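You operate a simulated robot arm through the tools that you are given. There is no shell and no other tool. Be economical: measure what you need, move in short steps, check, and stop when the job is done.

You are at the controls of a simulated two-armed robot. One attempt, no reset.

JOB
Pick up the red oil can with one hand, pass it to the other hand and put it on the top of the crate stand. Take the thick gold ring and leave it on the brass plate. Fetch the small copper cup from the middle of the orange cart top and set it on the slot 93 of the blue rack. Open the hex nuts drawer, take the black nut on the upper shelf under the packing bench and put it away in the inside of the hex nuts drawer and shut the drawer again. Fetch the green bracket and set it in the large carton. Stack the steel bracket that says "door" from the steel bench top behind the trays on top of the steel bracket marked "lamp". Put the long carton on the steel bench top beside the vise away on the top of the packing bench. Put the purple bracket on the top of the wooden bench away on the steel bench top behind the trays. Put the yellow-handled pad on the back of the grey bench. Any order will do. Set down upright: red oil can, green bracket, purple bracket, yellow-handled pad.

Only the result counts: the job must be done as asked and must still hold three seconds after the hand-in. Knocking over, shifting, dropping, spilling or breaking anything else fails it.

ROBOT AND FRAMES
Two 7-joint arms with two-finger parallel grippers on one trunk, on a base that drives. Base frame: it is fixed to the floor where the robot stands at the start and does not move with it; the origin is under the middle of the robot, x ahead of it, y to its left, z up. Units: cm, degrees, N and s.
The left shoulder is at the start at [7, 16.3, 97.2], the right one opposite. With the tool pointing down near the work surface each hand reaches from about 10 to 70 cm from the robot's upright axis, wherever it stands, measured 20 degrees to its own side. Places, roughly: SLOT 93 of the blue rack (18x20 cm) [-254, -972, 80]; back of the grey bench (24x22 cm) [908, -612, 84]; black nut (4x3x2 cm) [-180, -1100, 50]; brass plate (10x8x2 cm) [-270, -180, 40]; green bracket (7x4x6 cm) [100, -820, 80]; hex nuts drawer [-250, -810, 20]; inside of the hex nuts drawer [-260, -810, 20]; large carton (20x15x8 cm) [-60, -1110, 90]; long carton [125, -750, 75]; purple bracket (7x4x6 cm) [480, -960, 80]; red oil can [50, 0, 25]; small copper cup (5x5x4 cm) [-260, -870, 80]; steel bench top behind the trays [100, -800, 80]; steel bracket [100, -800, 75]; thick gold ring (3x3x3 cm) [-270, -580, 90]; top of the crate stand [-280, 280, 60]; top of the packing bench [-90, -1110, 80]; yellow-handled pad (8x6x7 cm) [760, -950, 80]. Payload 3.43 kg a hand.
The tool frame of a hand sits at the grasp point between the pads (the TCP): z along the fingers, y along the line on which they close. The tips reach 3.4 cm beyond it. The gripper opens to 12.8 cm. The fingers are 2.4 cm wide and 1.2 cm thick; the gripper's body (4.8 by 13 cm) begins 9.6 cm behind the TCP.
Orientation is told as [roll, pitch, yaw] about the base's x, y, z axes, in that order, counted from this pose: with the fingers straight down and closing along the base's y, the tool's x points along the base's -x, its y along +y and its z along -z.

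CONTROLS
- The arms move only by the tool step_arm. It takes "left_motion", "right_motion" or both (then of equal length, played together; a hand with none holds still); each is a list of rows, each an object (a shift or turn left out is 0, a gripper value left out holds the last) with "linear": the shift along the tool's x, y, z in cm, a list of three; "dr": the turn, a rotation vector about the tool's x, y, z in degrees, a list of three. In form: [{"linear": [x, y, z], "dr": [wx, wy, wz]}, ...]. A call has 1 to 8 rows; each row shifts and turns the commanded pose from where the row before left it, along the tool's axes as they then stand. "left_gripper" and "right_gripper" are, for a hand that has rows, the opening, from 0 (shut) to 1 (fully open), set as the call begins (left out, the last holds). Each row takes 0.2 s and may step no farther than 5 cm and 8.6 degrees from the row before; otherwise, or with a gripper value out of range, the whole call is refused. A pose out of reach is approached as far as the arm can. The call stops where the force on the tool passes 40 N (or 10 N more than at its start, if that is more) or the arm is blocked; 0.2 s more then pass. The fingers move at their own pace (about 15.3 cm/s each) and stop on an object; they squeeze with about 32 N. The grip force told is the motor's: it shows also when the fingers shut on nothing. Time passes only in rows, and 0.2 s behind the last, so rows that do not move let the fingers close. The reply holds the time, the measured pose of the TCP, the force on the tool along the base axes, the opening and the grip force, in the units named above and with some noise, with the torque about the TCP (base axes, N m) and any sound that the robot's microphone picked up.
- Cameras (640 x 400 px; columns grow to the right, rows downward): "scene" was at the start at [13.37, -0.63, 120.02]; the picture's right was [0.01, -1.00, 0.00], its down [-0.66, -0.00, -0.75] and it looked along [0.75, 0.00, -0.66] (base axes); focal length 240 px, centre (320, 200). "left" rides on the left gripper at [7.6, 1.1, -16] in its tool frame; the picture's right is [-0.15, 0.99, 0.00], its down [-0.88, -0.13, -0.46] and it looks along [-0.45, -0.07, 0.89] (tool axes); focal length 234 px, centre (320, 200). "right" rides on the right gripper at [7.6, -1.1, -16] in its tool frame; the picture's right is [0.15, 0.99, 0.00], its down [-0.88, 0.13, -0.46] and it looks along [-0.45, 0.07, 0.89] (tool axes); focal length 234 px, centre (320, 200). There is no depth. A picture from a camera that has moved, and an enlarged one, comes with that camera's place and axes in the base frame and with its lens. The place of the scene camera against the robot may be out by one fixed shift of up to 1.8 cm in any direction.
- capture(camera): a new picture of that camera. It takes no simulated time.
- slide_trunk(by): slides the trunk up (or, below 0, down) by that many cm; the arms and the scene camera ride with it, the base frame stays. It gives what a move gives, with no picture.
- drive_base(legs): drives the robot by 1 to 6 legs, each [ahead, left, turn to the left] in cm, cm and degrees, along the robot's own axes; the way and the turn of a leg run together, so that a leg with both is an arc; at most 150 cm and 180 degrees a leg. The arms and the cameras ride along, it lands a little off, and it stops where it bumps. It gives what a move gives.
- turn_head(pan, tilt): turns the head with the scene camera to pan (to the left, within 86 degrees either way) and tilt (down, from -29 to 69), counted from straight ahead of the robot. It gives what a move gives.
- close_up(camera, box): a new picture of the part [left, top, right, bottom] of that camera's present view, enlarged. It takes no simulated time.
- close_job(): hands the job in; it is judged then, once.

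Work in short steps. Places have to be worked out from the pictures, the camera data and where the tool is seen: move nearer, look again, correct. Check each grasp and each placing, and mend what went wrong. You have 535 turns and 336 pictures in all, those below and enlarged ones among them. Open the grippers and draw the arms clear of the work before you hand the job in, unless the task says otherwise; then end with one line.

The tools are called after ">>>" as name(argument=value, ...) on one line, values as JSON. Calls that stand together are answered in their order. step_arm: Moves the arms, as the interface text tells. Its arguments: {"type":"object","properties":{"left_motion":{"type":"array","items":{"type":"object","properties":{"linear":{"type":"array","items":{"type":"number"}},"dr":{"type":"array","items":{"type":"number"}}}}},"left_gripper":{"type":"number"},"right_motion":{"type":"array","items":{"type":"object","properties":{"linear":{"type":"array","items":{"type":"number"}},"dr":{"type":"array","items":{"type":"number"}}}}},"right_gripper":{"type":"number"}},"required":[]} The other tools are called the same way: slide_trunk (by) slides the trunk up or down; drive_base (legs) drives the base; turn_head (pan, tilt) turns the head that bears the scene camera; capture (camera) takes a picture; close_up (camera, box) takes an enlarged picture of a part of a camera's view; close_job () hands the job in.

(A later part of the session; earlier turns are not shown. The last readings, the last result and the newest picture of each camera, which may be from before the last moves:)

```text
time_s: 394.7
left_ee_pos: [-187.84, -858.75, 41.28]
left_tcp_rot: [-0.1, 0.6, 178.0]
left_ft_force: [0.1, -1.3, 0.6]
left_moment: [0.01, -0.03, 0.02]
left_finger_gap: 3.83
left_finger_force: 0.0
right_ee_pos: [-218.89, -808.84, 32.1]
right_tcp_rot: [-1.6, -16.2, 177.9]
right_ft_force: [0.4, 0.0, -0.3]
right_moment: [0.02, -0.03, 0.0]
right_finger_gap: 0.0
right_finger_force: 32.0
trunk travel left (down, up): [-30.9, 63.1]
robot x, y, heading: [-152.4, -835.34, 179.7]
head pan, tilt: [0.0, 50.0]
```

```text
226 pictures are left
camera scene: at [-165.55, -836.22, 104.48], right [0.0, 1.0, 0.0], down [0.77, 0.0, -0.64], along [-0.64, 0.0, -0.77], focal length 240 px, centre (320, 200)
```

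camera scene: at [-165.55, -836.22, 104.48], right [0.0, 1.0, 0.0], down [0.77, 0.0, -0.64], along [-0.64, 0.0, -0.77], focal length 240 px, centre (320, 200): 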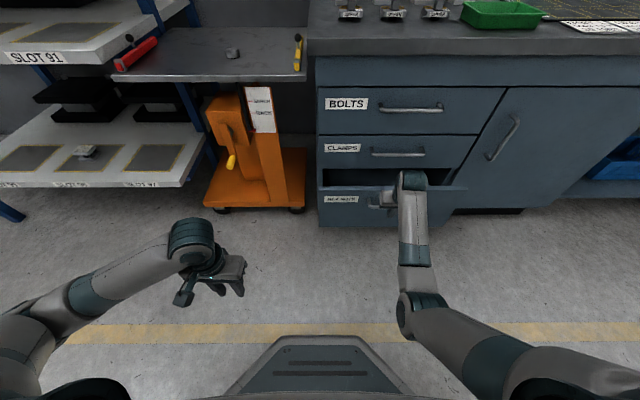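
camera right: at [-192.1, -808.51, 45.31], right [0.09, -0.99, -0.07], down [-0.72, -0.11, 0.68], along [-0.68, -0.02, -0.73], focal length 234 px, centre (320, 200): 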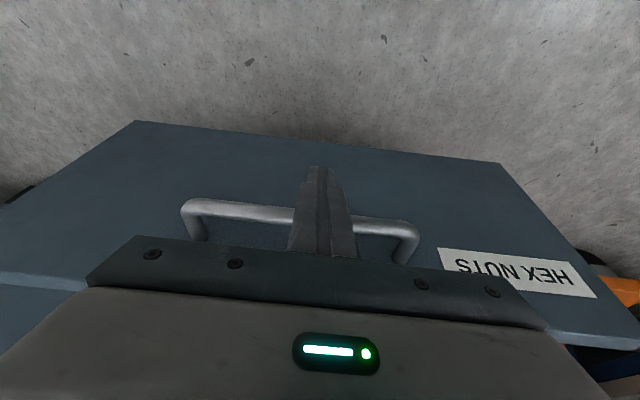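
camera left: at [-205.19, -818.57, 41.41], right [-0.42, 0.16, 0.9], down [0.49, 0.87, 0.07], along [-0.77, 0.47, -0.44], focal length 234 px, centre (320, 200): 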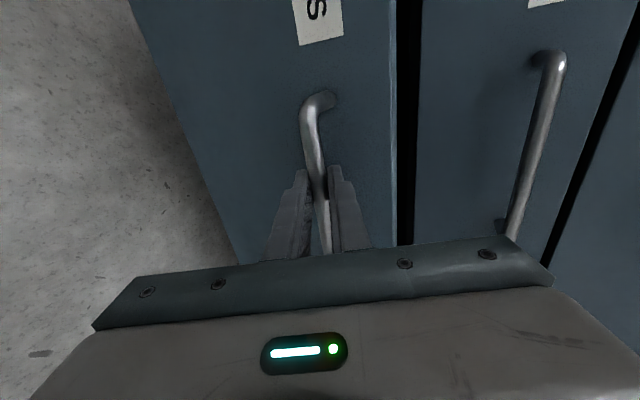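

Working. Push 11 more, then the final bit.

>>> drive_base(legs=[[11, 0, 0]])

>>> drive_base(legs=[[5, 0, 0]])

>>> capture(camera="scene")

```text
time_s: 395.9
left_ee_pos: [-198.94, -858.81, 41.28]
left_tcp_rot: [0.1, 0.5, 178.2]
left_ft_force: [-0.6, 0.0, -0.3]
left_moment: [-0.03, 0.02, 0.01]
left_finger_gap: 3.81
left_finger_force: 0.1
right_ee_pos: [-230.14, -808.73, 32.16]
right_tcp_rot: [-1.6, -16.3, 177.8]
right_ft_force: [2.9, -0.5, 0.7]
right_moment: [0.04, 0.0, 0.06]
right_finger_gap: 0.0
right_finger_force: 31.9
trunk travel left (down, up): [-30.9, 63.1]
robot x, y, heading: [-163.97, -835.59, 179.9]
head pan, tilt: [0.0, 50.0]
```

```text
time_s: 396.7
left_ee_pos: [-199.39, -858.65, 41.37]
left_tcp_rot: [-0.1, 0.5, 178.2]
left_ft_force: [-0.6, 0.7, -0.8]
left_moment: [-0.01, 0.0, -0.01]
left_finger_gap: 3.85
left_finger_force: 0.0
right_ee_pos: [-230.1, -808.65, 32.04]
right_tcp_rot: [-1.5, -15.5, 177.8]
right_ft_force: [11.9, -1.5, 9.5]
right_moment: [-0.18, 0.27, 0.19]
right_finger_gap: 0.0
right_finger_force: 32.3
trunk travel left (down, up): [-30.9, 63.1]
robot x, y, heading: [-164.31, -835.55, 179.6]
head pan, tilt: [0.0, 50.0]
stopped in leg 1: the force on the tool passed its limit at 68 N (the readings are from after the stop); the commanded pose is now the measured one
```

```text
225 pictures are left
camera scene: at [-177.03, -836.19, 104.5], right [0.01, 1.0, 0.0], down [0.77, 0.0, -0.64], along [-0.64, 0.0, -0.77], focal length 240 px, centre (320, 200)
```

scene: 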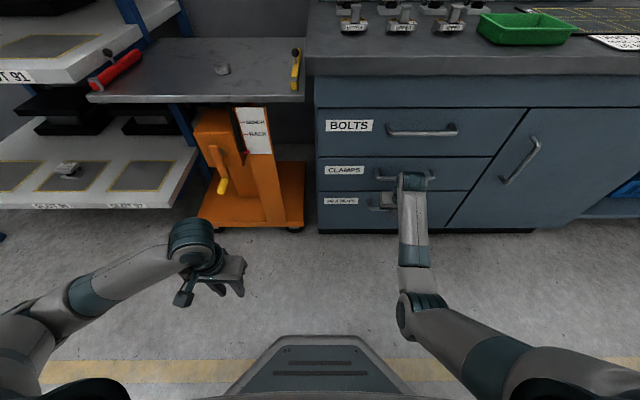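

The drawer seems fully shut (solid stop). Back off and verify.

>>> drive_base(legs=[[-35, 0, 0]])

>>> close_up(camera="scene", box=[280, 80, 480, 205])

```text
time_s: 398.9
left_ee_pos: [-164.7, -858.78, 41.36]
left_tcp_rot: [0.0, 0.6, 178.0]
left_ft_force: [-0.6, 0.4, 0.2]
left_moment: [0.0, 0.03, -0.02]
left_finger_gap: 3.84
left_finger_force: 0.0
right_ee_pos: [-195.37, -808.86, 31.85]
right_tcp_rot: [-1.5, -15.3, 177.8]
right_ft_force: [0.8, 0.2, -0.9]
right_moment: [-0.01, 0.0, 0.0]
right_finger_gap: 0.0
right_finger_force: 32.0
trunk travel left (down, up): [-30.9, 63.1]
robot x, y, heading: [-129.56, -835.98, 179.6]
head pan, tilt: [0.0, 50.0]
```

```text
3.20 times, centred on (380, 142) of scene
camera zoom: at [-142.36, -836.33, 104.49], right [0.01, 1.0, 0.0], down [0.77, -0.01, -0.64], along [-0.64, 0.0, -0.77], focal length 768 px, centre (128, 384)
```

zoom: 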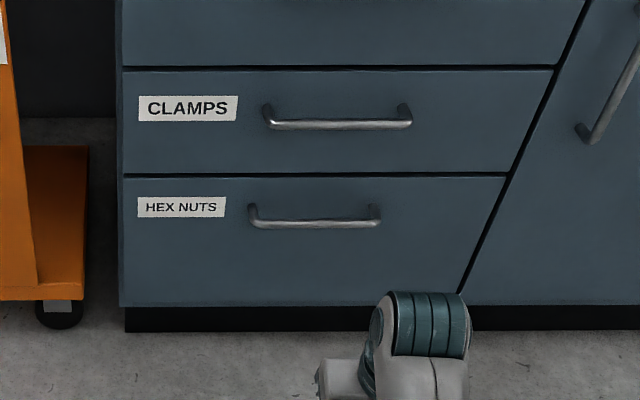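

Drawer is flush shut. Raise the trunk, turn around and look at the steel bench side.

>>> slide_trunk(by=35)

>>> drive_base(legs=[[-20, 0, 0], [0, 0, 180]])

>>> turn_head(pan=0, tilt=25)

>>> capture(camera="scene")

```text
time_s: 402.3
left_ee_pos: [-164.79, -858.85, 76.31]
left_tcp_rot: [-0.1, 0.6, 178.0]
left_ft_force: [0.1, 0.0, 0.5]
left_moment: [-0.02, 0.02, 0.0]
left_finger_gap: 3.84
left_finger_force: 0.0
right_ee_pos: [-195.34, -808.76, 66.8]
right_tcp_rot: [-1.5, -15.3, 177.7]
right_ft_force: [-0.3, 0.2, -0.4]
right_moment: [0.0, 0.03, -0.01]
right_finger_gap: 0.0
right_finger_force: 32.5
trunk travel left (down, up): [-65.9, 28.1]
robot x, y, heading: [-129.62, -835.82, 179.8]
head pan, tilt: [0.0, 50.0]
```

```text
time_s: 411.3
left_ee_pos: [-74.95, -812.24, 76.24]
left_tcp_rot: [-0.1, 0.6, -1.1]
left_ft_force: [0.4, 0.3, 1.0]
left_moment: [0.01, 0.02, 0.0]
left_finger_gap: 3.81
left_finger_force: 0.0
right_ee_pos: [-43.57, -861.78, 66.83]
right_tcp_rot: [-1.5, -15.3, -1.5]
right_ft_force: [-0.7, -0.6, 0.9]
right_moment: [0.01, -0.01, -0.01]
right_finger_gap: 0.0
right_finger_force: 32.1
trunk travel left (down, up): [-65.9, 28.1]
robot x, y, heading: [-109.75, -835.6, 0.4]
head pan, tilt: [0.0, 50.0]
```

```text
time_s: 412.2
left_ee_pos: [-74.9, -812.31, 76.2]
left_tcp_rot: [0.0, 0.6, -1.3]
left_ft_force: [-0.5, 0.1, -0.1]
left_moment: [-0.01, 0.01, -0.02]
left_finger_gap: 3.84
left_finger_force: 0.1
right_ee_pos: [-43.63, -861.83, 66.85]
right_tcp_rot: [-1.5, -15.3, -1.4]
right_ft_force: [-0.4, -0.3, 0.8]
right_moment: [0.0, -0.04, -0.03]
right_finger_gap: 0.0
right_finger_force: 31.4
trunk travel left (down, up): [-65.9, 28.1]
robot x, y, heading: [-109.82, -835.47, 0.5]
head pan, tilt: [0.0, 25.0]
```

```text
223 pictures are left
camera scene: at [-95.53, -836.41, 143.23], right [0.01, -1.0, 0.0], down [-0.42, 0.0, -0.91], along [0.91, 0.01, -0.42], focal length 240 px, centre (320, 200)
```

scene: 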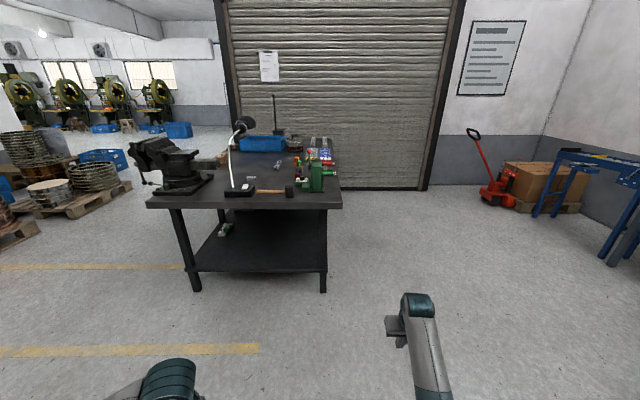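

Zoom in on the steel bench.

>>> close_up(camera="scene", box=[130, 90, 354, 230])

```text
2.86 times, centred on (242, 160) of scene
camera zoom: at [-95.53, -836.41, 143.23], right [0.01, -1.0, 0.0], down [-0.42, 0.0, -0.91], along [0.91, 0.01, -0.42], focal length 685 px, centre (543, 314)
```

zoom: 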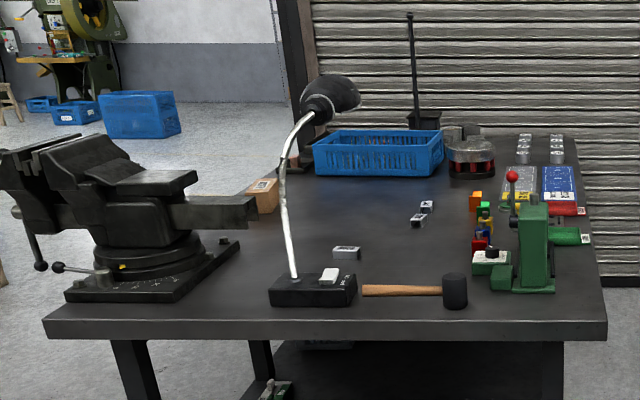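

The bench's working side appears to be the south side. Drive around to (100,−935) and face +Y.

>>> drive_base(legs=[[100, -50, 0], [110, -50, 0], [0, 0, 90]])

>>> turn_head(pan=0, tilt=30)

>>> capture(camera="scene")

```text
time_s: 427.4
left_ee_pos: [76.59, -899.33, 76.42]
left_tcp_rot: [-0.1, 0.6, 89.0]
left_ft_force: [-0.2, 0.3, -0.2]
left_moment: [0.02, -0.02, -0.01]
left_finger_gap: 3.84
left_finger_force: 0.1
right_ee_pos: [126.03, -867.87, 66.79]
right_tcp_rot: [-1.5, -15.4, 88.6]
right_ft_force: [-0.2, 0.1, 0.0]
right_moment: [0.01, 0.01, -0.01]
right_finger_gap: 0.01
right_finger_force: 32.0
trunk travel left (down, up): [-65.9, 28.1]
robot x, y, heading: [100.25, -934.16, 90.5]
head pan, tilt: [0.0, 25.0]
```

```text
time_s: 428.1
left_ee_pos: [76.57, -899.44, 76.34]
left_tcp_rot: [0.0, 0.6, 89.1]
left_ft_force: [-0.5, -0.4, -0.1]
left_moment: [0.01, 0.01, -0.01]
left_finger_gap: 3.82
left_finger_force: 0.1
right_ee_pos: [126.09, -867.96, 66.72]
right_tcp_rot: [-1.5, -15.3, 88.7]
right_ft_force: [-0.7, 0.0, 0.0]
right_moment: [0.01, -0.01, 0.0]
right_finger_gap: 0.0
right_finger_force: 31.6
trunk travel left (down, up): [-65.9, 28.1]
robot x, y, heading: [100.41, -934.23, 90.4]
head pan, tilt: [0.0, 30.0]
```

```text
221 pictures are left
camera scene: at [100.07, -920.71, 142.44], right [1.0, 0.01, 0.0], down [0.01, -0.5, -0.87], along [-0.01, 0.87, -0.5], focal length 240 px, centre (320, 200)
```

scene: 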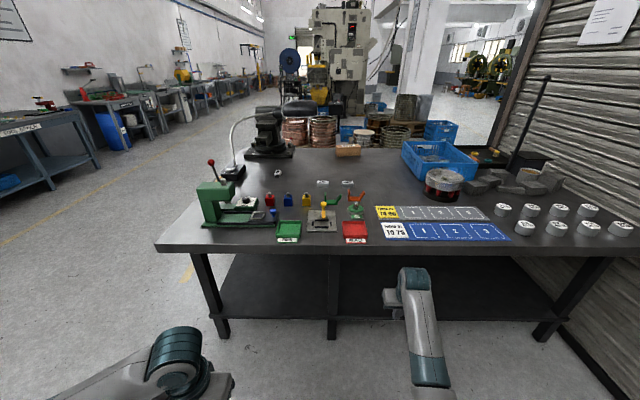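

Now the bench front side is visible. Zoom on the items.

>>> close_up(camera="scene", box=[190, 135, 414, 275])

>>> close_up(camera="scene", box=[240, 160, 368, 240])

```text
2.86 times, centred on (302, 205) of scene
camera zoom: at [100.07, -920.71, 142.44], right [1.0, 0.01, 0.0], down [0.01, -0.5, -0.87], along [-0.01, 0.87, -0.5], focal length 685 px, centre (371, 186)
```

zoom: 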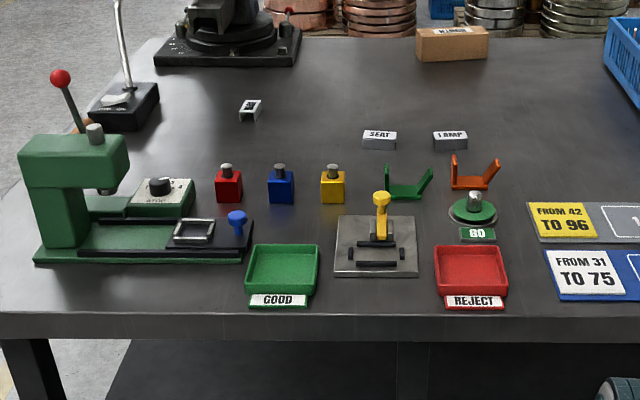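

```text
5.00 times, centred on (304, 200) of scene
camera zoom: at [100.07, -920.71, 142.44], right [1.0, 0.01, 0.0], down [0.01, -0.5, -0.87], along [-0.01, 0.87, -0.5], focal length 1199 px, centre (400, 200)
```

zoom: 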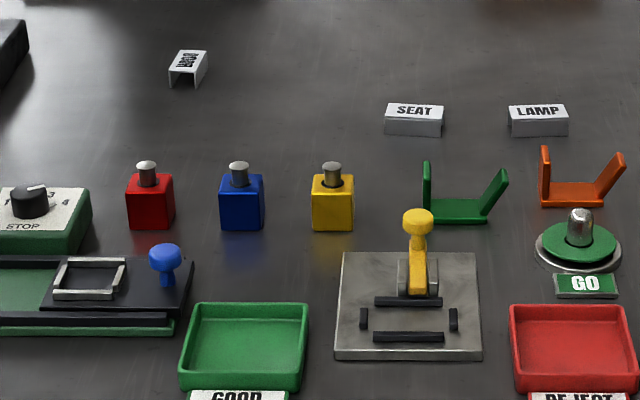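

Everything located: DOOR (72,−784), SEAT (100,−798), LAMP (114,−798), green bracket (105.5,−813), bench top z≈80. For DOOR I'll come from the west with the right hand pointing +Y (closing across its 4 cm width). Drive to the west side first, keeping clear.

>>> drive_base(legs=[[0, 90, 0], [0, 90, 0], [0, 0, -90], [0, 148, 0]])

>>> slide_trunk(by=8)

>>> step_arm(right_motion=[{"linear": [4.5, 0, -1]}, {"linear": [4.5, 0, -1]}, {"dr": [-2.35, 0, -8.17]}, {"dr": [-2.35, 0, -8.17]}, {"dr": [-2.35, 0, -8.17]}, {"dr": [-2.35, 0, -8.17]}, {"dr": [-2.35, 0, -8.17]}, {"dr": [-2.35, 0, -8.17]}])

```text
time_s: 448.0
left_ee_pos: [-45.88, -762.34, 76.28]
left_tcp_rot: [-0.1, 0.6, -1.1]
left_ft_force: [0.2, -0.5, -0.6]
left_moment: [0.01, 0.04, -0.02]
left_finger_gap: 3.83
left_finger_force: 0.1
right_ee_pos: [-14.56, -811.9, 66.75]
right_tcp_rot: [-1.4, -15.3, -1.5]
right_ft_force: [0.5, -1.1, 0.6]
right_moment: [0.01, 0.01, -0.02]
right_finger_gap: 0.0
right_finger_force: 31.6
trunk travel left (down, up): [-65.9, 28.1]
robot x, y, heading: [-80.47, -786.25, 0.3]
head pan, tilt: [0.0, 30.0]
```

```text
time_s: 449.1
left_ee_pos: [-45.89, -762.34, 84.39]
left_tcp_rot: [0.0, 0.7, -1.2]
left_ft_force: [0.0, -0.5, 0.8]
left_moment: [-0.03, 0.0, -0.01]
left_finger_gap: 3.84
left_finger_force: 0.1
right_ee_pos: [-14.5, -811.85, 74.86]
right_tcp_rot: [-1.6, -15.3, -1.5]
right_ft_force: [-0.6, 0.6, 0.0]
right_moment: [0.01, -0.02, 0.04]
right_finger_gap: 0.03
right_finger_force: 32.1
trunk travel left (down, up): [-73.9, 20.1]
robot x, y, heading: [-80.26, -785.87, 0.2]
head pan, tilt: [0.0, 30.0]
```

```text
time_s: 450.9
left_ee_pos: [-45.72, -762.31, 84.28]
left_tcp_rot: [0.1, 0.5, -1.2]
left_ft_force: [0.2, 0.6, 0.0]
left_moment: [0.03, -0.03, 0.01]
left_finger_gap: 3.86
left_finger_force: 0.0
right_ee_pos: [-23.67, -811.65, 74.38]
right_tcp_rot: [-0.3, -14.5, 49.2]
right_ft_force: [0.4, 0.0, -0.2]
right_moment: [0.04, -0.02, 0.0]
right_finger_gap: 0.0
right_finger_force: 32.1
trunk travel left (down, up): [-73.9, 20.1]
robot x, y, heading: [-80.67, -785.98, 0.5]
head pan, tilt: [0.0, 30.0]
```

Continue the yaw to ~81° and pitch to −50°.

>>> step_arm(right_motion=[{"dr": [-2.1, 0, -7.7]}, {"dr": [-2.1, 0, -7.7]}, {"dr": [-2.1, 0, -7.7]}, {"dr": [-2.1, 0, -7.7]}, {"dr": [0, -7.2, 0]}, {"dr": [0, -7.2, 0]}, {"dr": [0, -7.2, 0]}, {"dr": [0, -7.2, 0]}], right_gripper=0.6)

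>>> step_arm(right_motion=[{"dr": [0, -7.2, 0]}, {"linear": [-3.8, -0.5, -3.1]}, {"linear": [-3.8, -0.5, -3.1]}, {"linear": [-3.8, -0.5, -3.1]}, {"linear": [-3.8, -0.5, -3.1]}, {"linear": [-3.8, -0.5, -3.1]}])

```text
time_s: 452.7
left_ee_pos: [-45.89, -762.28, 84.35]
left_tcp_rot: [0.0, 0.6, -1.2]
left_ft_force: [-0.3, -0.3, 0.0]
left_moment: [-0.02, 0.02, 0.01]
left_finger_gap: 3.84
left_finger_force: 0.1
right_ee_pos: [-23.66, -811.63, 74.37]
right_tcp_rot: [0.2, -43.3, 81.0]
right_ft_force: [0.0, 0.0, 0.6]
right_moment: [0.03, 0.03, 0.03]
right_finger_gap: 7.68
right_finger_force: 0.1
trunk travel left (down, up): [-73.9, 20.1]
robot x, y, heading: [-80.76, -785.79, 0.8]
head pan, tilt: [0.0, 30.0]
```

```text
time_s: 454.1
left_ee_pos: [-45.91, -762.35, 84.27]
left_tcp_rot: [0.0, 0.5, -1.2]
left_ft_force: [-0.1, 0.6, 0.8]
left_moment: [-0.01, 0.0, -0.02]
left_finger_gap: 3.82
left_finger_force: 0.0
right_ee_pos: [-21.29, -811.7, 98.87]
right_tcp_rot: [0.1, -50.3, 81.0]
right_ft_force: [-0.4, -0.8, 0.7]
right_moment: [0.02, -0.01, -0.03]
right_finger_gap: 7.68
right_finger_force: 0.0
trunk travel left (down, up): [-73.9, 20.1]
robot x, y, heading: [-80.54, -786.22, 0.1]
head pan, tilt: [0.0, 30.0]
```

Raise trunk 10 and swing the left hand out and back so it stays west of the bench edge.

>>> slide_trunk(by=10)

>>> step_arm(left_motion=[{"linear": [2.5, 4, 0]}, {"linear": [2.5, 4, 0]}, {"linear": [2.5, 4, 0]}, {"linear": [2.5, 4, 0]}, {"linear": [2.5, 4, 0]}])

>>> turn_head(pan=0, tilt=40)

>>> drive_base(legs=[[60, 5, 0]])

>>> capture(camera="scene")

```text
time_s: 455.5
left_ee_pos: [-45.91, -762.36, 94.28]
left_tcp_rot: [0.1, 0.7, -1.1]
left_ft_force: [-0.2, 0.3, -0.1]
left_moment: [0.02, 0.0, -0.02]
left_finger_gap: 3.86
left_finger_force: 0.0
right_ee_pos: [-21.13, -811.87, 108.86]
right_tcp_rot: [0.2, -50.4, 80.9]
right_ft_force: [0.4, 0.1, 0.9]
right_moment: [0.04, 0.01, -0.01]
right_finger_gap: 7.68
right_finger_force: 0.0
trunk travel left (down, up): [-83.9, 10.1]
robot x, y, heading: [-80.95, -785.77, 0.2]
head pan, tilt: [0.0, 30.0]
```

```text
time_s: 456.7
left_ee_pos: [-57.17, -741.75, 93.7]
left_tcp_rot: [0.0, 0.6, -1.3]
left_ft_force: [-0.7, 0.4, 0.0]
left_moment: [-0.01, 0.01, 0.01]
left_finger_gap: 3.82
left_finger_force: 0.0
left hand out of reach, approached as far as the arm can: row 2, 3
right_ee_pos: [-21.03, -811.82, 108.82]
right_tcp_rot: [0.2, -50.5, 80.9]
right_ft_force: [-0.2, 0.8, -0.8]
right_moment: [0.01, 0.02, -0.01]
right_finger_gap: 7.69
right_finger_force: 0.1
trunk travel left (down, up): [-83.9, 10.1]
robot x, y, heading: [-80.73, -785.69, 0.4]
head pan, tilt: [0.0, 30.0]
```

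```text
time_s: 457.4
left_ee_pos: [-57.04, -741.93, 93.69]
left_tcp_rot: [0.0, 0.6, -1.3]
left_ft_force: [-0.2, -0.8, 0.1]
left_moment: [-0.01, -0.03, -0.03]
left_finger_gap: 3.85
left_finger_force: 0.1
right_ee_pos: [-20.99, -811.79, 108.84]
right_tcp_rot: [0.2, -50.4, 80.9]
right_ft_force: [0.6, -0.2, 0.0]
right_moment: [-0.03, 0.02, -0.01]
right_finger_gap: 7.7
right_finger_force: 0.0
trunk travel left (down, up): [-83.9, 10.1]
robot x, y, heading: [-80.59, -785.91, 0.4]
head pan, tilt: [0.0, 40.0]
```

```text
time_s: 460.8
left_ee_pos: [2.1, -736.05, 93.81]
left_tcp_rot: [0.0, 0.6, -1.1]
left_ft_force: [1.0, -0.1, -0.4]
left_moment: [-0.02, -0.02, 0.0]
left_finger_gap: 3.85
left_finger_force: 0.0
right_ee_pos: [38.2, -805.97, 108.94]
right_tcp_rot: [0.1, -50.4, 81.1]
right_ft_force: [0.2, 0.1, 0.4]
right_moment: [-0.03, -0.01, 0.02]
right_finger_gap: 7.69
right_finger_force: 0.2
trunk travel left (down, up): [-83.9, 10.1]
robot x, y, heading: [-21.33, -780.19, 0.4]
head pan, tilt: [0.0, 40.0]
```

```text
218 pictures are left
camera scene: at [-7.93, -780.85, 158.91], right [0.01, -1.0, 0.0], down [-0.64, -0.01, -0.77], along [0.77, 0.01, -0.64], focal length 240 px, centre (320, 200)
```

scene: 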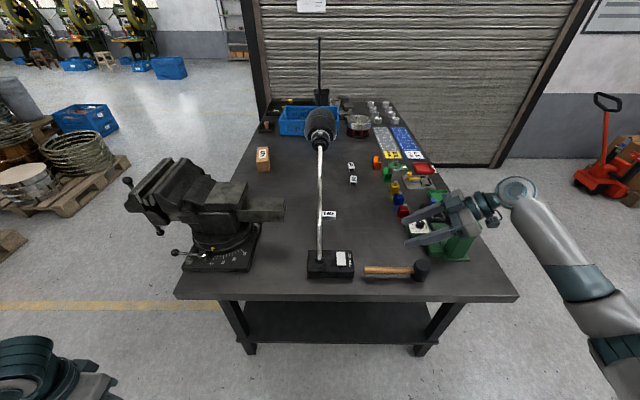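

DOOR confirmed at (73.8,−784.4). Drive 27 ahead (chassis just short of the bench edge), then extend.

>>> drive_base(legs=[[27, 3, -0.4]])

>>> step_arm(right_motion=[{"linear": [0, -4, 0]}, {"linear": [0, -4, 0]}])

>>> capture(camera="right")

>>> capture(camera="scene")

```text
time_s: 462.7
left_ee_pos: [29.49, -733.01, 93.87]
left_tcp_rot: [0.0, 0.5, -1.4]
left_ft_force: [-0.2, -1.0, 1.0]
left_moment: [0.0, 0.0, -0.01]
left_finger_gap: 3.82
left_finger_force: 0.0
right_ee_pos: [65.2, -803.2, 108.91]
right_tcp_rot: [0.1, -50.3, 80.8]
right_ft_force: [0.4, -0.2, 0.3]
right_moment: [-0.02, 0.02, 0.03]
right_finger_gap: 7.68
right_finger_force: 0.1
trunk travel left (down, up): [-83.9, 10.1]
robot x, y, heading: [5.49, -777.16, 0.4]
head pan, tilt: [0.0, 40.0]
```

```text
time_s: 463.3
left_ee_pos: [29.65, -733.01, 93.64]
left_tcp_rot: [-0.1, 0.6, -1.5]
left_ft_force: [1.2, -0.8, -0.2]
left_moment: [0.01, 0.01, 0.02]
left_finger_gap: 3.84
left_finger_force: 0.0
right_ee_pos: [73.25, -804.58, 108.78]
right_tcp_rot: [0.3, -50.4, 80.5]
right_ft_force: [0.2, -0.4, 0.3]
right_moment: [-0.01, 0.01, 0.03]
right_finger_gap: 7.69
right_finger_force: 0.0
trunk travel left (down, up): [-83.9, 10.1]
robot x, y, heading: [5.77, -777.29, 0.1]
head pan, tilt: [0.0, 40.0]
```

```text
217 pictures are left
camera right: at [71.75, -821.5, 113.12], right [-0.99, 0.06, -0.11], down [-0.09, 0.23, 0.97], along [0.09, 0.97, -0.22], focal length 234 px, centre (320, 200)
```

right: 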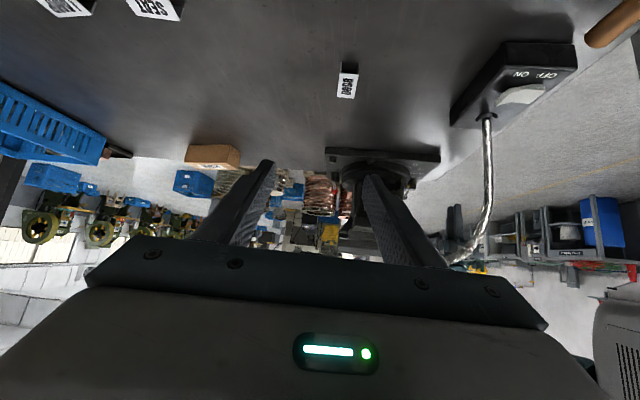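

```text
216 pictures are left
camera scene: at [19.5, -777.65, 158.88], right [0.0, -1.0, 0.0], down [-0.64, 0.0, -0.77], along [0.77, 0.0, -0.64], focal length 240 px, centre (320, 200)
```

scene: 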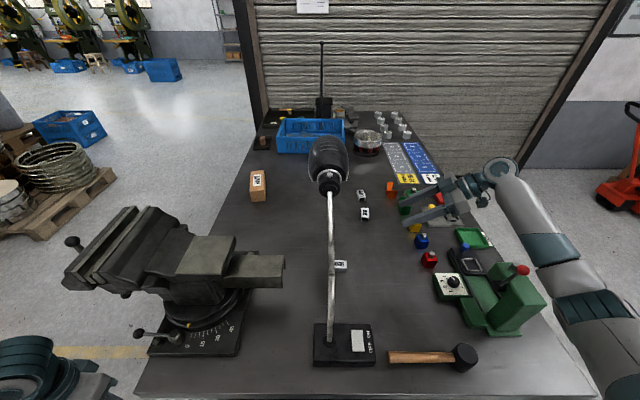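

DOOR at (72.4,−783.6) from the hand camera too. Descend most of the way, with the opening at ~6.5 cm.

>>> step_arm(right_motion=[{"linear": [1.07, 0.53, 4.3]}, {"linear": [1.07, 0.53, 4.3]}, {"linear": [1.07, 0.53, 4.3]}, {"linear": [1.07, 0.53, 4.3]}, {"linear": [1.07, 0.53, 4.3]}], right_gripper=0.52)

>>> capture(camera="right")

```text
time_s: 464.5
left_ee_pos: [29.61, -732.99, 93.79]
left_tcp_rot: [-0.1, 0.7, -1.5]
left_ft_force: [-0.5, 0.0, -0.8]
left_moment: [0.0, 0.03, -0.02]
left_finger_gap: 3.82
left_finger_force: 0.1
right_ee_pos: [72.53, -791.02, 91.06]
right_tcp_rot: [0.1, -50.4, 80.7]
right_ft_force: [0.7, -0.2, -0.7]
right_moment: [-0.02, -0.03, -0.04]
right_finger_gap: 6.67
right_finger_force: 0.2
trunk travel left (down, up): [-83.9, 10.1]
robot x, y, heading: [5.83, -776.88, 0.4]
head pan, tilt: [0.0, 40.0]
```

```text
215 pictures are left
camera right: at [71.08, -808.09, 95.38], right [-0.99, 0.06, -0.11], down [-0.09, 0.23, 0.97], along [0.09, 0.97, -0.22], focal length 234 px, centre (320, 200)
```

right: 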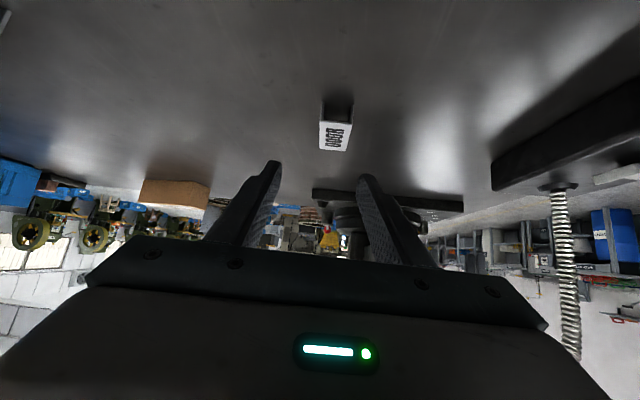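

Bracket spans y −788.4…−781.7 at x≈72.4. Final descent.

>>> step_arm(right_motion=[{"linear": [1.5, 0.39, 3.9]}, {"linear": [1.3, 0.39, 3.5]}])

>>> capture(camera="right")

```text
time_s: 465.1
left_ee_pos: [29.69, -733.02, 93.66]
left_tcp_rot: [0.0, 0.7, -1.5]
left_ft_force: [-0.5, -1.0, -0.4]
left_moment: [0.01, -0.01, 0.0]
left_finger_gap: 3.84
left_finger_force: 0.0
right_ee_pos: [72.47, -786.98, 84.16]
right_tcp_rot: [0.1, -50.2, 80.8]
right_ft_force: [0.2, -0.1, -0.2]
right_moment: [0.02, -0.01, -0.03]
right_finger_gap: 6.65
right_finger_force: 0.0
trunk travel left (down, up): [-83.9, 10.1]
robot x, y, heading: [5.61, -777.29, 0.3]
head pan, tilt: [0.0, 40.0]
```

```text
214 pictures are left
camera right: at [70.96, -804.01, 88.47], right [-0.99, 0.06, -0.11], down [-0.09, 0.23, 0.97], along [0.09, 0.97, -0.22], focal length 234 px, centre (320, 200)
```

right: 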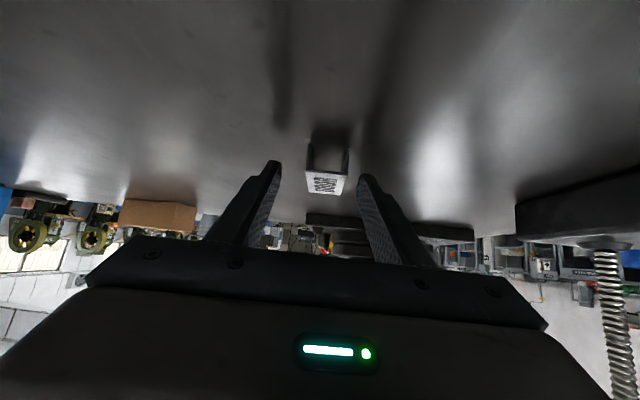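

Advance 1.2 cm more along the bracket and close.

>>> step_arm(right_motion=[{"linear": [-0.53, 0.2, 1.1]}])

>>> step_arm(right_motion=[{}, {}, {}], right_gripper=0.05)

>>> step_arm(right_motion=[{"linear": [-1.5, 0, -1.3]}, {"linear": [-3, 0, -2.5]}, {"linear": [-3, 0, -2.5]}])

>>> capture(camera="right")

```text
time_s: 465.5
left_ee_pos: [29.65, -732.89, 93.83]
left_tcp_rot: [-0.1, 0.8, -1.4]
left_ft_force: [0.1, 0.7, -0.2]
left_moment: [-0.02, 0.03, 0.02]
left_finger_gap: 3.88
left_finger_force: 0.1
right_ee_pos: [72.5, -785.76, 83.76]
right_tcp_rot: [0.2, -50.3, 80.6]
right_ft_force: [0.0, -0.6, 0.0]
right_moment: [-0.02, 0.01, 0.05]
right_finger_gap: 6.65
right_finger_force: 0.1
trunk travel left (down, up): [-83.9, 10.1]
robot x, y, heading: [5.86, -776.87, 0.4]
head pan, tilt: [0.0, 40.0]
```

```text
time_s: 466.3
left_ee_pos: [29.52, -732.87, 93.69]
left_tcp_rot: [-0.1, 0.7, -1.3]
left_ft_force: [-0.1, 0.2, 0.9]
left_moment: [0.01, -0.02, -0.03]
left_finger_gap: 3.83
left_finger_force: 0.1
right_ee_pos: [72.38, -785.81, 83.8]
right_tcp_rot: [0.2, -50.3, 80.8]
right_ft_force: [0.5, -0.9, 1.2]
right_moment: [-0.01, 0.01, -0.03]
right_finger_gap: 3.32
right_finger_force: 32.0
trunk travel left (down, up): [-83.9, 10.1]
robot x, y, heading: [5.66, -776.79, 0.2]
head pan, tilt: [0.0, 40.0]
```

```text
time_s: 467.1
left_ee_pos: [29.48, -733.02, 93.68]
left_tcp_rot: [0.0, 0.6, -1.3]
left_ft_force: [-0.6, 0.3, -0.9]
left_moment: [0.01, 0.0, -0.01]
left_finger_gap: 3.87
left_finger_force: 0.0
right_ee_pos: [72.46, -785.78, 93.52]
right_tcp_rot: [0.3, -50.4, 80.7]
right_ft_force: [-0.1, -0.2, 0.1]
right_moment: [-0.02, -0.02, -0.01]
right_finger_gap: 3.34
right_finger_force: 32.9
trunk travel left (down, up): [-83.9, 10.1]
robot x, y, heading: [5.72, -777.07, 0.3]
head pan, tilt: [0.0, 40.0]
```

```text
213 pictures are left
camera right: at [70.98, -802.9, 97.94], right [-0.99, 0.06, -0.11], down [-0.09, 0.23, 0.97], along [0.09, 0.97, -0.22], focal length 234 px, centre (320, 200)
```

right: 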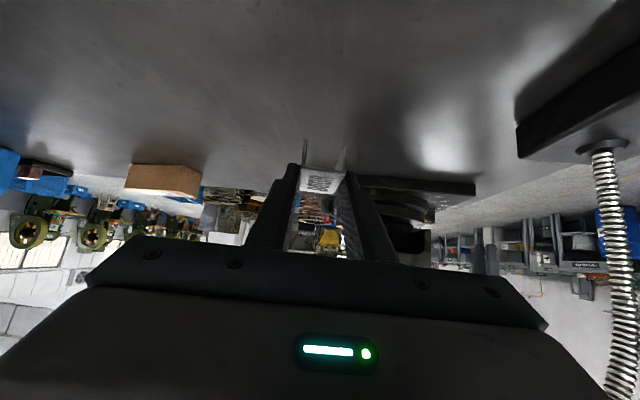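

DOOR is held level. Retreat up/back along the approach, then drive west.

>>> step_arm(right_motion=[{"linear": [-1.07, -0.53, -4.3]}, {"linear": [-1.07, -0.53, -4.3]}, {"linear": [-1.07, -0.53, -4.3]}, {"linear": [-1.07, -0.53, -4.3]}])

>>> drive_base(legs=[[-80, 0, 0]])

>>> step_arm(right_motion=[{"dr": [6.5, 0, 5.4]}, {"dr": [6.5, 0, 5.4]}, {"dr": [6.5, 0, 5.4]}, {"dr": [6.5, 0, 5.4]}, {"dr": [6.5, 0, 5.4]}, {"dr": [6.5, 0, 5.4]}, {"dr": [6.5, 0, 5.4]}, {"dr": [6.5, 0, 5.4]}])

```text
time_s: 468.1
left_ee_pos: [29.56, -733.08, 93.87]
left_tcp_rot: [0.0, 0.6, -1.3]
left_ft_force: [0.2, 0.2, -0.1]
left_moment: [-0.01, 0.03, 0.0]
left_finger_gap: 3.83
left_finger_force: 0.1
right_ee_pos: [72.82, -796.53, 107.84]
right_tcp_rot: [0.2, -50.5, 80.8]
right_ft_force: [-1.1, -0.2, -0.9]
right_moment: [0.0, 0.0, -0.01]
right_finger_gap: 3.31
right_finger_force: 32.4
trunk travel left (down, up): [-83.9, 10.1]
robot x, y, heading: [5.71, -777.09, 0.3]
head pan, tilt: [0.0, 40.0]
```

```text
time_s: 472.4
left_ee_pos: [-51.1, -733.47, 93.75]
left_tcp_rot: [0.0, 0.7, -1.1]
left_ft_force: [-0.1, 0.5, 0.1]
left_moment: [0.02, -0.01, -0.03]
left_finger_gap: 3.84
left_finger_force: 0.0
right_ee_pos: [-7.4, -796.81, 107.82]
right_tcp_rot: [0.2, -50.4, 81.0]
right_ft_force: [-0.9, 0.1, -0.4]
right_moment: [-0.04, 0.04, -0.01]
right_finger_gap: 3.29
right_finger_force: 31.7
trunk travel left (down, up): [-83.9, 10.1]
robot x, y, heading: [-74.67, -777.7, 0.6]
head pan, tilt: [0.0, 40.0]
```

```text
time_s: 474.2
left_ee_pos: [-51.14, -733.39, 93.72]
left_tcp_rot: [-0.1, 0.8, -1.1]
left_ft_force: [-0.7, 1.0, 0.7]
left_moment: [-0.03, 0.0, -0.01]
left_finger_gap: 3.82
left_finger_force: 0.0
right_ee_pos: [-7.53, -796.74, 107.76]
right_tcp_rot: [0.2, -50.2, 13.2]
right_ft_force: [0.5, 0.0, -0.4]
right_moment: [-0.01, -0.03, -0.06]
right_finger_gap: 3.34
right_finger_force: 32.1
trunk travel left (down, up): [-83.9, 10.1]
robot x, y, heading: [-74.24, -777.46, 0.6]
head pan, tilt: [0.0, 40.0]
```

Finish the yaw, then drive around to the south side.

>>> step_arm(right_motion=[{"dr": [5, 0, 4.1]}, {"dr": [4.6, 0, 3.8]}])

>>> drive_base(legs=[[0, -150, 0], [0, 0, 90], [0, -85, 0], [0, -85, 0]])

>>> turn_head(pan=0, tilt=35)

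>>> capture(camera="scene")

```text
time_s: 474.8
left_ee_pos: [-51.15, -733.39, 93.76]
left_tcp_rot: [-0.1, 0.7, -1.1]
left_ft_force: [0.4, -1.2, 1.0]
left_moment: [-0.01, -0.02, 0.0]
left_finger_gap: 3.82
left_finger_force: 0.1
right_ee_pos: [-7.53, -796.77, 107.77]
right_tcp_rot: [-0.1, -50.2, 1.1]
right_ft_force: [-0.8, 0.6, -0.2]
right_moment: [0.01, 0.02, -0.03]
right_finger_gap: 3.3
right_finger_force: 32.4
trunk travel left (down, up): [-83.9, 10.1]
robot x, y, heading: [-74.73, -777.63, 0.5]
head pan, tilt: [0.0, 40.0]
```

```text
time_s: 494.4
left_ee_pos: [53.28, -905.27, 93.7]
left_tcp_rot: [0.1, 0.7, 88.2]
left_ft_force: [0.0, 0.3, 0.0]
left_moment: [0.0, 0.0, -0.02]
left_finger_gap: 3.86
left_finger_force: 0.0
right_ee_pos: [117.13, -862.41, 107.86]
right_tcp_rot: [0.1, -50.2, 90.4]
right_ft_force: [0.3, 0.8, 0.0]
right_moment: [0.0, -0.02, 0.0]
right_finger_gap: 3.29
right_finger_force: 32.3
trunk travel left (down, up): [-83.9, 10.1]
robot x, y, heading: [97.12, -929.12, 89.6]
head pan, tilt: [0.0, 40.0]
```

```text
time_s: 495.0
left_ee_pos: [53.38, -905.21, 93.76]
left_tcp_rot: [0.0, 0.7, 88.2]
left_ft_force: [-1.0, 0.2, -0.5]
left_moment: [0.01, -0.03, -0.02]
left_finger_gap: 3.85
left_finger_force: 0.2
right_ee_pos: [117.33, -862.42, 107.75]
right_tcp_rot: [0.1, -50.1, 90.3]
right_ft_force: [-0.7, 0.3, 0.1]
right_moment: [0.0, 0.03, 0.01]
right_finger_gap: 3.31
right_finger_force: 32.5
trunk travel left (down, up): [-83.9, 10.1]
robot x, y, heading: [97.16, -929.44, 90.1]
head pan, tilt: [0.0, 35.0]
```

```text
212 pictures are left
camera scene: at [97.23, -916.17, 159.66], right [1.0, 0.0, 0.0], down [0.0, -0.57, -0.82], along [0.0, 0.82, -0.57], focal length 240 px, centre (320, 200)
```

scene: 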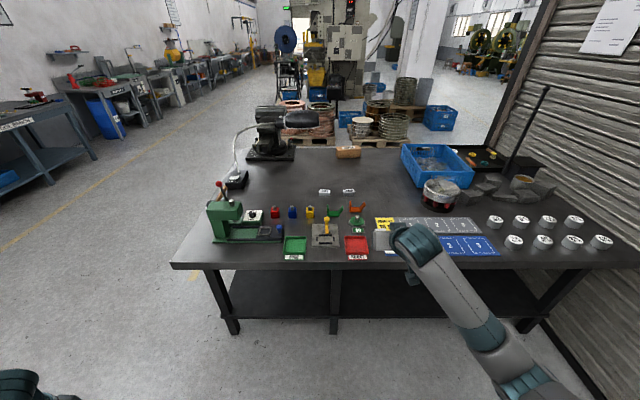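

LAMP confirmed at about (114.4,−797). Drive 45 ahead and 3 left, keeping the hand high.

>>> drive_base(legs=[[30, 3, 0], [15, 0, 0]])

>>> capture(camera="right")

>>> turn_head(pan=0, tilt=45)

>>> capture(camera="scene")

```text
time_s: 498.0
left_ee_pos: [50.61, -860.19, 93.64]
left_tcp_rot: [0.0, 0.6, 88.1]
left_ft_force: [0.1, -0.6, 0.7]
left_moment: [0.01, 0.02, 0.01]
left_finger_gap: 3.85
left_finger_force: 0.1
right_ee_pos: [114.62, -817.43, 107.92]
right_tcp_rot: [0.0, -50.4, 90.2]
right_ft_force: [-0.3, -0.3, -0.1]
right_moment: [-0.03, -0.01, -0.02]
right_finger_gap: 3.31
right_finger_force: 31.9
trunk travel left (down, up): [-83.9, 10.1]
robot x, y, heading: [94.25, -884.14, 89.9]
head pan, tilt: [0.0, 35.0]
```

```text
211 pictures are left
camera right: at [115.83, -834.5, 112.27], right [-0.99, -0.1, -0.11], down [-0.13, 0.21, 0.97], along [-0.07, 0.97, -0.22], focal length 234 px, centre (320, 200)
```

right: 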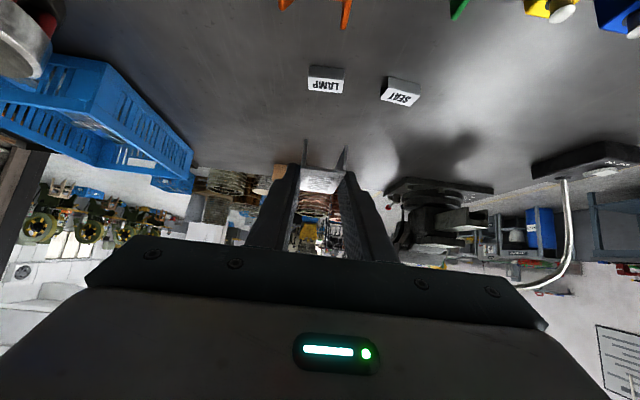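

```text
time_s: 498.8
left_ee_pos: [50.52, -859.77, 93.7]
left_tcp_rot: [0.0, 0.7, 88.0]
left_ft_force: [0.3, 0.2, 0.0]
left_moment: [-0.04, 0.0, 0.01]
left_finger_gap: 3.81
left_finger_force: 0.0
right_ee_pos: [114.61, -817.09, 107.71]
right_tcp_rot: [0.1, -50.1, 90.2]
right_ft_force: [0.6, -0.5, -0.2]
right_moment: [-0.01, -0.01, 0.0]
right_finger_gap: 3.31
right_finger_force: 32.3
trunk travel left (down, up): [-83.9, 10.1]
robot x, y, heading: [94.55, -883.89, 89.4]
head pan, tilt: [0.0, 45.0]
```

```text
210 pictures are left
camera scene: at [94.44, -871.47, 158.17], right [1.0, -0.01, 0.0], down [0.0, -0.71, -0.71], along [0.0, 0.71, -0.71], focal length 240 px, centre (320, 200)
```

scene: 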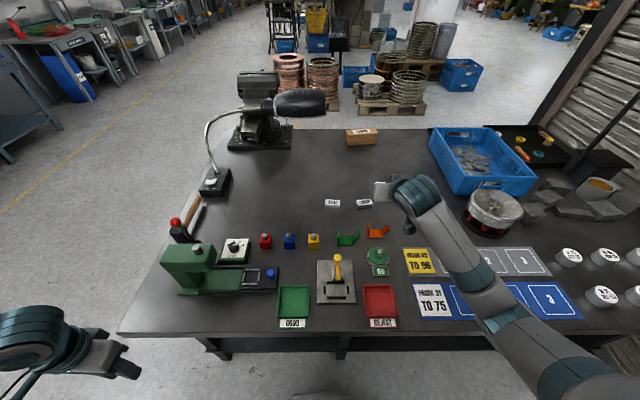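

LAMP centre (114.5,−797.8), top z≈82.3. Move in along a diagonal to just above it.

>>> step_arm(right_motion=[{"linear": [0.5, 0, 4.35]}, {"linear": [0.5, 0, 4.35]}, {"linear": [0.5, 0, 4.35]}, {"linear": [0.5, 0, 4.35]}, {"linear": [0.5, 0, 4.35]}])

>>> capture(camera="right")

```text
time_s: 500.0
left_ee_pos: [50.67, -859.81, 93.71]
left_tcp_rot: [-0.2, 0.6, 88.0]
left_ft_force: [0.2, 0.5, 0.7]
left_moment: [-0.02, 0.0, 0.0]
left_finger_gap: 3.83
left_finger_force: 0.1
right_ee_pos: [114.39, -802.04, 91.77]
right_tcp_rot: [0.2, -50.1, 90.1]
right_ft_force: [0.6, -0.3, -0.2]
right_moment: [0.0, -0.02, 0.01]
right_finger_gap: 3.3
right_finger_force: 32.8
trunk travel left (down, up): [-83.9, 10.1]
robot x, y, heading: [94.22, -884.24, 89.7]
head pan, tilt: [0.0, 45.0]
```

```text
209 pictures are left
camera right: at [115.75, -819.1, 96.15], right [-0.99, -0.1, -0.11], down [-0.13, 0.21, 0.97], along [-0.07, 0.97, -0.22], focal length 234 px, centre (320, 200)
```

right: 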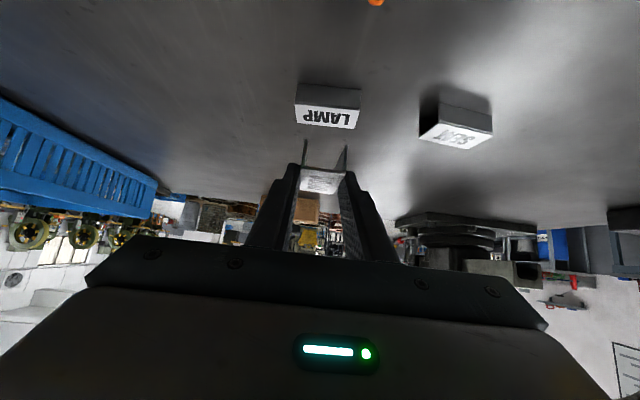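

Aligned laterally. Move forward 2.3 and down 4.6, then look.

>>> step_arm(right_motion=[{"linear": [1.05, 0, 2.35]}, {"linear": [1.05, 0, 2.35]}])

>>> close_up(camera="right", box=[220, 80, 420, 205])

```text
time_s: 500.6
left_ee_pos: [50.55, -859.95, 93.73]
left_tcp_rot: [-0.1, 0.7, 88.0]
left_ft_force: [0.4, 0.4, 0.5]
left_moment: [-0.02, -0.02, -0.02]
left_finger_gap: 3.83
left_finger_force: 0.0
right_ee_pos: [114.45, -799.84, 87.09]
right_tcp_rot: [0.1, -50.1, 90.1]
right_ft_force: [-0.2, 0.5, -1.4]
right_moment: [-0.03, 0.0, 0.0]
right_finger_gap: 3.3
right_finger_force: 32.1
trunk travel left (down, up): [-83.9, 10.1]
robot x, y, heading: [94.75, -884.36, 89.6]
head pan, tilt: [0.0, 45.0]
```

```text
3.20 times, centred on (320, 142) of right
camera zoom: at [115.73, -816.89, 91.54], right [-0.99, -0.1, -0.11], down [-0.13, 0.21, 0.97], along [-0.07, 0.97, -0.22], focal length 749 px, centre (320, 384)
```

zoom: 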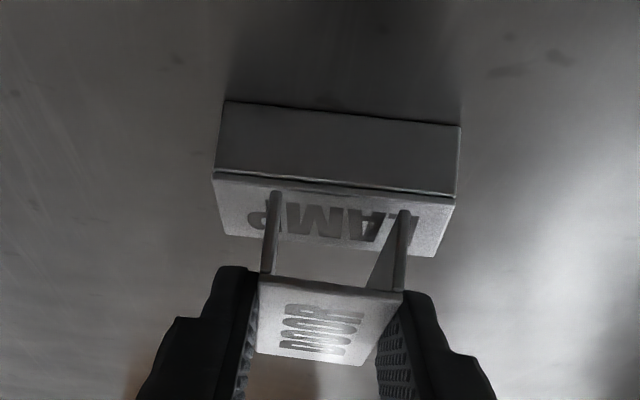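

DOOR is centred crosswise over LAMP about 0.9 cm above. Lower gently.

>>> step_arm(right_motion=[{"linear": [0.31, 0, 0.26]}, {"linear": [0.23, 0, 0.19]}, {"linear": [0.15, 0, 0.13]}])

```text
time_s: 501.4
left_ee_pos: [50.56, -859.98, 93.65]
left_tcp_rot: [0.0, 0.7, 88.0]
left_ft_force: [0.4, 0.7, 0.0]
left_moment: [-0.02, 0.01, 0.0]
left_finger_gap: 3.84
left_finger_force: 0.0
right_ee_pos: [114.53, -799.91, 86.45]
right_tcp_rot: [0.1, -50.2, 90.3]
right_ft_force: [-0.6, -0.3, -1.3]
right_moment: [-0.03, 0.04, -0.01]
right_finger_gap: 3.33
right_finger_force: 31.7
trunk travel left (down, up): [-83.9, 10.1]
robot x, y, heading: [94.41, -884.17, 89.6]
head pan, tilt: [0.0, 45.0]
```

>>> step_arm(right_motion=[{"linear": [0.12, 0, 0.1]}, {"linear": [0.12, 0, 0.1]}])

>>> close_up(camera="right", box=[220, 80, 420, 205])

```text
time_s: 502.0
left_ee_pos: [50.49, -859.99, 93.79]
left_tcp_rot: [0.0, 0.6, 88.0]
left_ft_force: [0.4, 0.4, 0.1]
left_moment: [-0.03, 0.01, 0.02]
left_finger_gap: 3.85
left_finger_force: 0.0
right_ee_pos: [114.47, -799.9, 86.17]
right_tcp_rot: [0.1, -50.4, 90.2]
right_ft_force: [1.2, 0.7, 6.5]
right_moment: [0.26, -0.07, -0.06]
right_finger_gap: 3.3
right_finger_force: 32.0
trunk travel left (down, up): [-83.9, 10.1]
robot x, y, heading: [94.12, -883.74, 89.9]
head pan, tilt: [0.0, 45.0]
```

```text
3.20 times, centred on (320, 142) of right
camera zoom: at [115.72, -816.96, 90.62], right [-0.99, -0.1, -0.11], down [-0.13, 0.21, 0.97], along [-0.07, 0.97, -0.22], focal length 749 px, centre (320, 384)
```

zoom: 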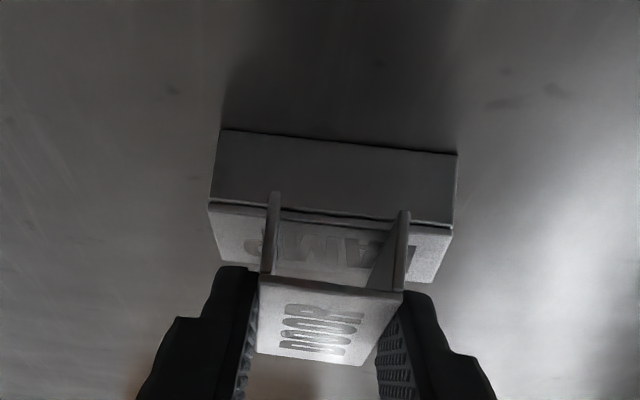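

Contact (6.5 N), legs resting on LAMP's top. Release slowly and retreat.

>>> step_arm(right_motion=[{}, {}, {}], right_gripper=0.42)

>>> step_arm(right_motion=[{"linear": [-0.8, 0, -1.8]}, {"linear": [-1, 0, -3]}, {"linear": [-1, 0, -4]}])

>>> capture(camera="right")

```text
time_s: 502.8
left_ee_pos: [50.69, -859.95, 93.73]
left_tcp_rot: [0.0, 0.6, 88.0]
left_ft_force: [0.9, -0.5, -0.4]
left_moment: [0.01, -0.01, -0.05]
left_finger_gap: 3.85
left_finger_force: 0.1
right_ee_pos: [114.35, -799.89, 85.97]
right_tcp_rot: [0.2, -50.3, 90.3]
right_ft_force: [0.7, 0.7, -0.9]
right_moment: [-0.01, 0.01, -0.03]
right_finger_gap: 5.42
right_finger_force: 0.0
trunk travel left (down, up): [-83.9, 10.1]
robot x, y, heading: [94.38, -884.19, 89.3]
head pan, tilt: [0.0, 45.0]
```

```text
time_s: 503.6
left_ee_pos: [50.51, -860.11, 93.77]
left_tcp_rot: [0.0, 0.5, 87.9]
left_ft_force: [0.4, 0.4, 0.6]
left_moment: [-0.02, -0.02, 0.0]
left_finger_gap: 3.82
left_finger_force: 0.0
right_ee_pos: [114.5, -805.02, 93.86]
right_tcp_rot: [-0.1, -50.1, 90.2]
right_ft_force: [0.4, -1.3, -0.4]
right_moment: [-0.02, 0.01, 0.03]
right_finger_gap: 5.34
right_finger_force: 0.0
trunk travel left (down, up): [-83.9, 10.1]
robot x, y, heading: [94.23, -883.8, 89.7]
head pan, tilt: [0.0, 45.0]
```

```text
206 pictures are left
camera right: at [115.73, -822.06, 98.32], right [-0.99, -0.1, -0.11], down [-0.13, 0.21, 0.97], along [-0.07, 0.97, -0.22], focal length 234 px, centre (320, 200)
```

right: 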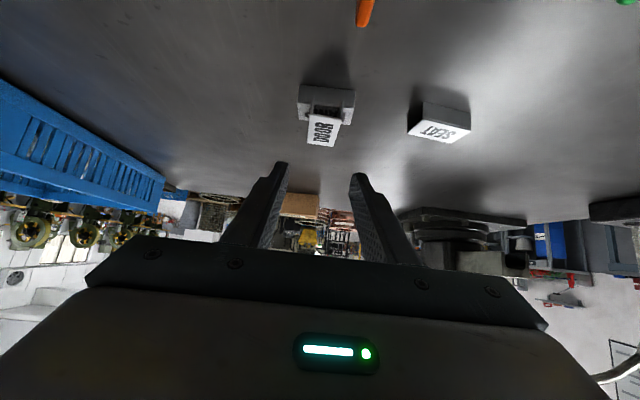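

DOOR sits stacked on LAMP. Next the green bracket: move over to x≈101.8 and pull back/up, then make the hand steeper (pitch −30°).

>>> step_arm(right_motion=[{"linear": [0.8, 2.5, -3.5]}, {"linear": [0.8, 2.5, -3.5]}, {"linear": [0.8, 2.5, -3.5]}, {"linear": [0.8, 2.5, -3.5]}, {"linear": [0.8, 2.5, -3.5]}, {"dr": [0, 7, 0]}, {"dr": [0, 7, 0]}, {"dr": [0, 6, 0]}])

>>> capture(camera="right")

```text
time_s: 505.6
left_ee_pos: [50.6, -859.92, 93.8]
left_tcp_rot: [-0.1, 0.8, 88.0]
left_ft_force: [0.3, -0.3, 0.4]
left_moment: [-0.04, 0.01, -0.01]
left_finger_gap: 3.87
left_finger_force: 0.0
right_ee_pos: [105.66, -820.42, 101.25]
right_tcp_rot: [-3.9, -30.1, 90.7]
right_ft_force: [0.1, 0.4, 0.0]
right_moment: [0.02, 0.02, 0.02]
right_finger_gap: 5.4
right_finger_force: 0.0
trunk travel left (down, up): [-83.9, 10.1]
robot x, y, heading: [94.2, -884.16, 89.8]
head pan, tilt: [0.0, 45.0]
stopped in row 8 (right hand): the arm was blocked; the commanded pose is now the measured one
```

```text
205 pictures are left
camera right: at [105.95, -835.02, 111.24], right [-0.99, -0.1, -0.13], down [-0.17, 0.54, 0.83], along [-0.02, 0.84, -0.55], focal length 234 px, centre (320, 200)
```

right: 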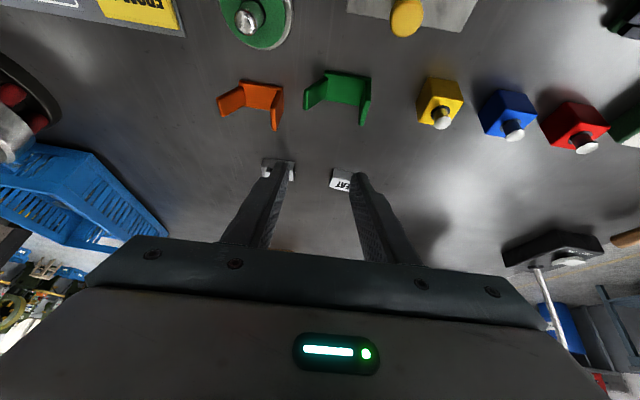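

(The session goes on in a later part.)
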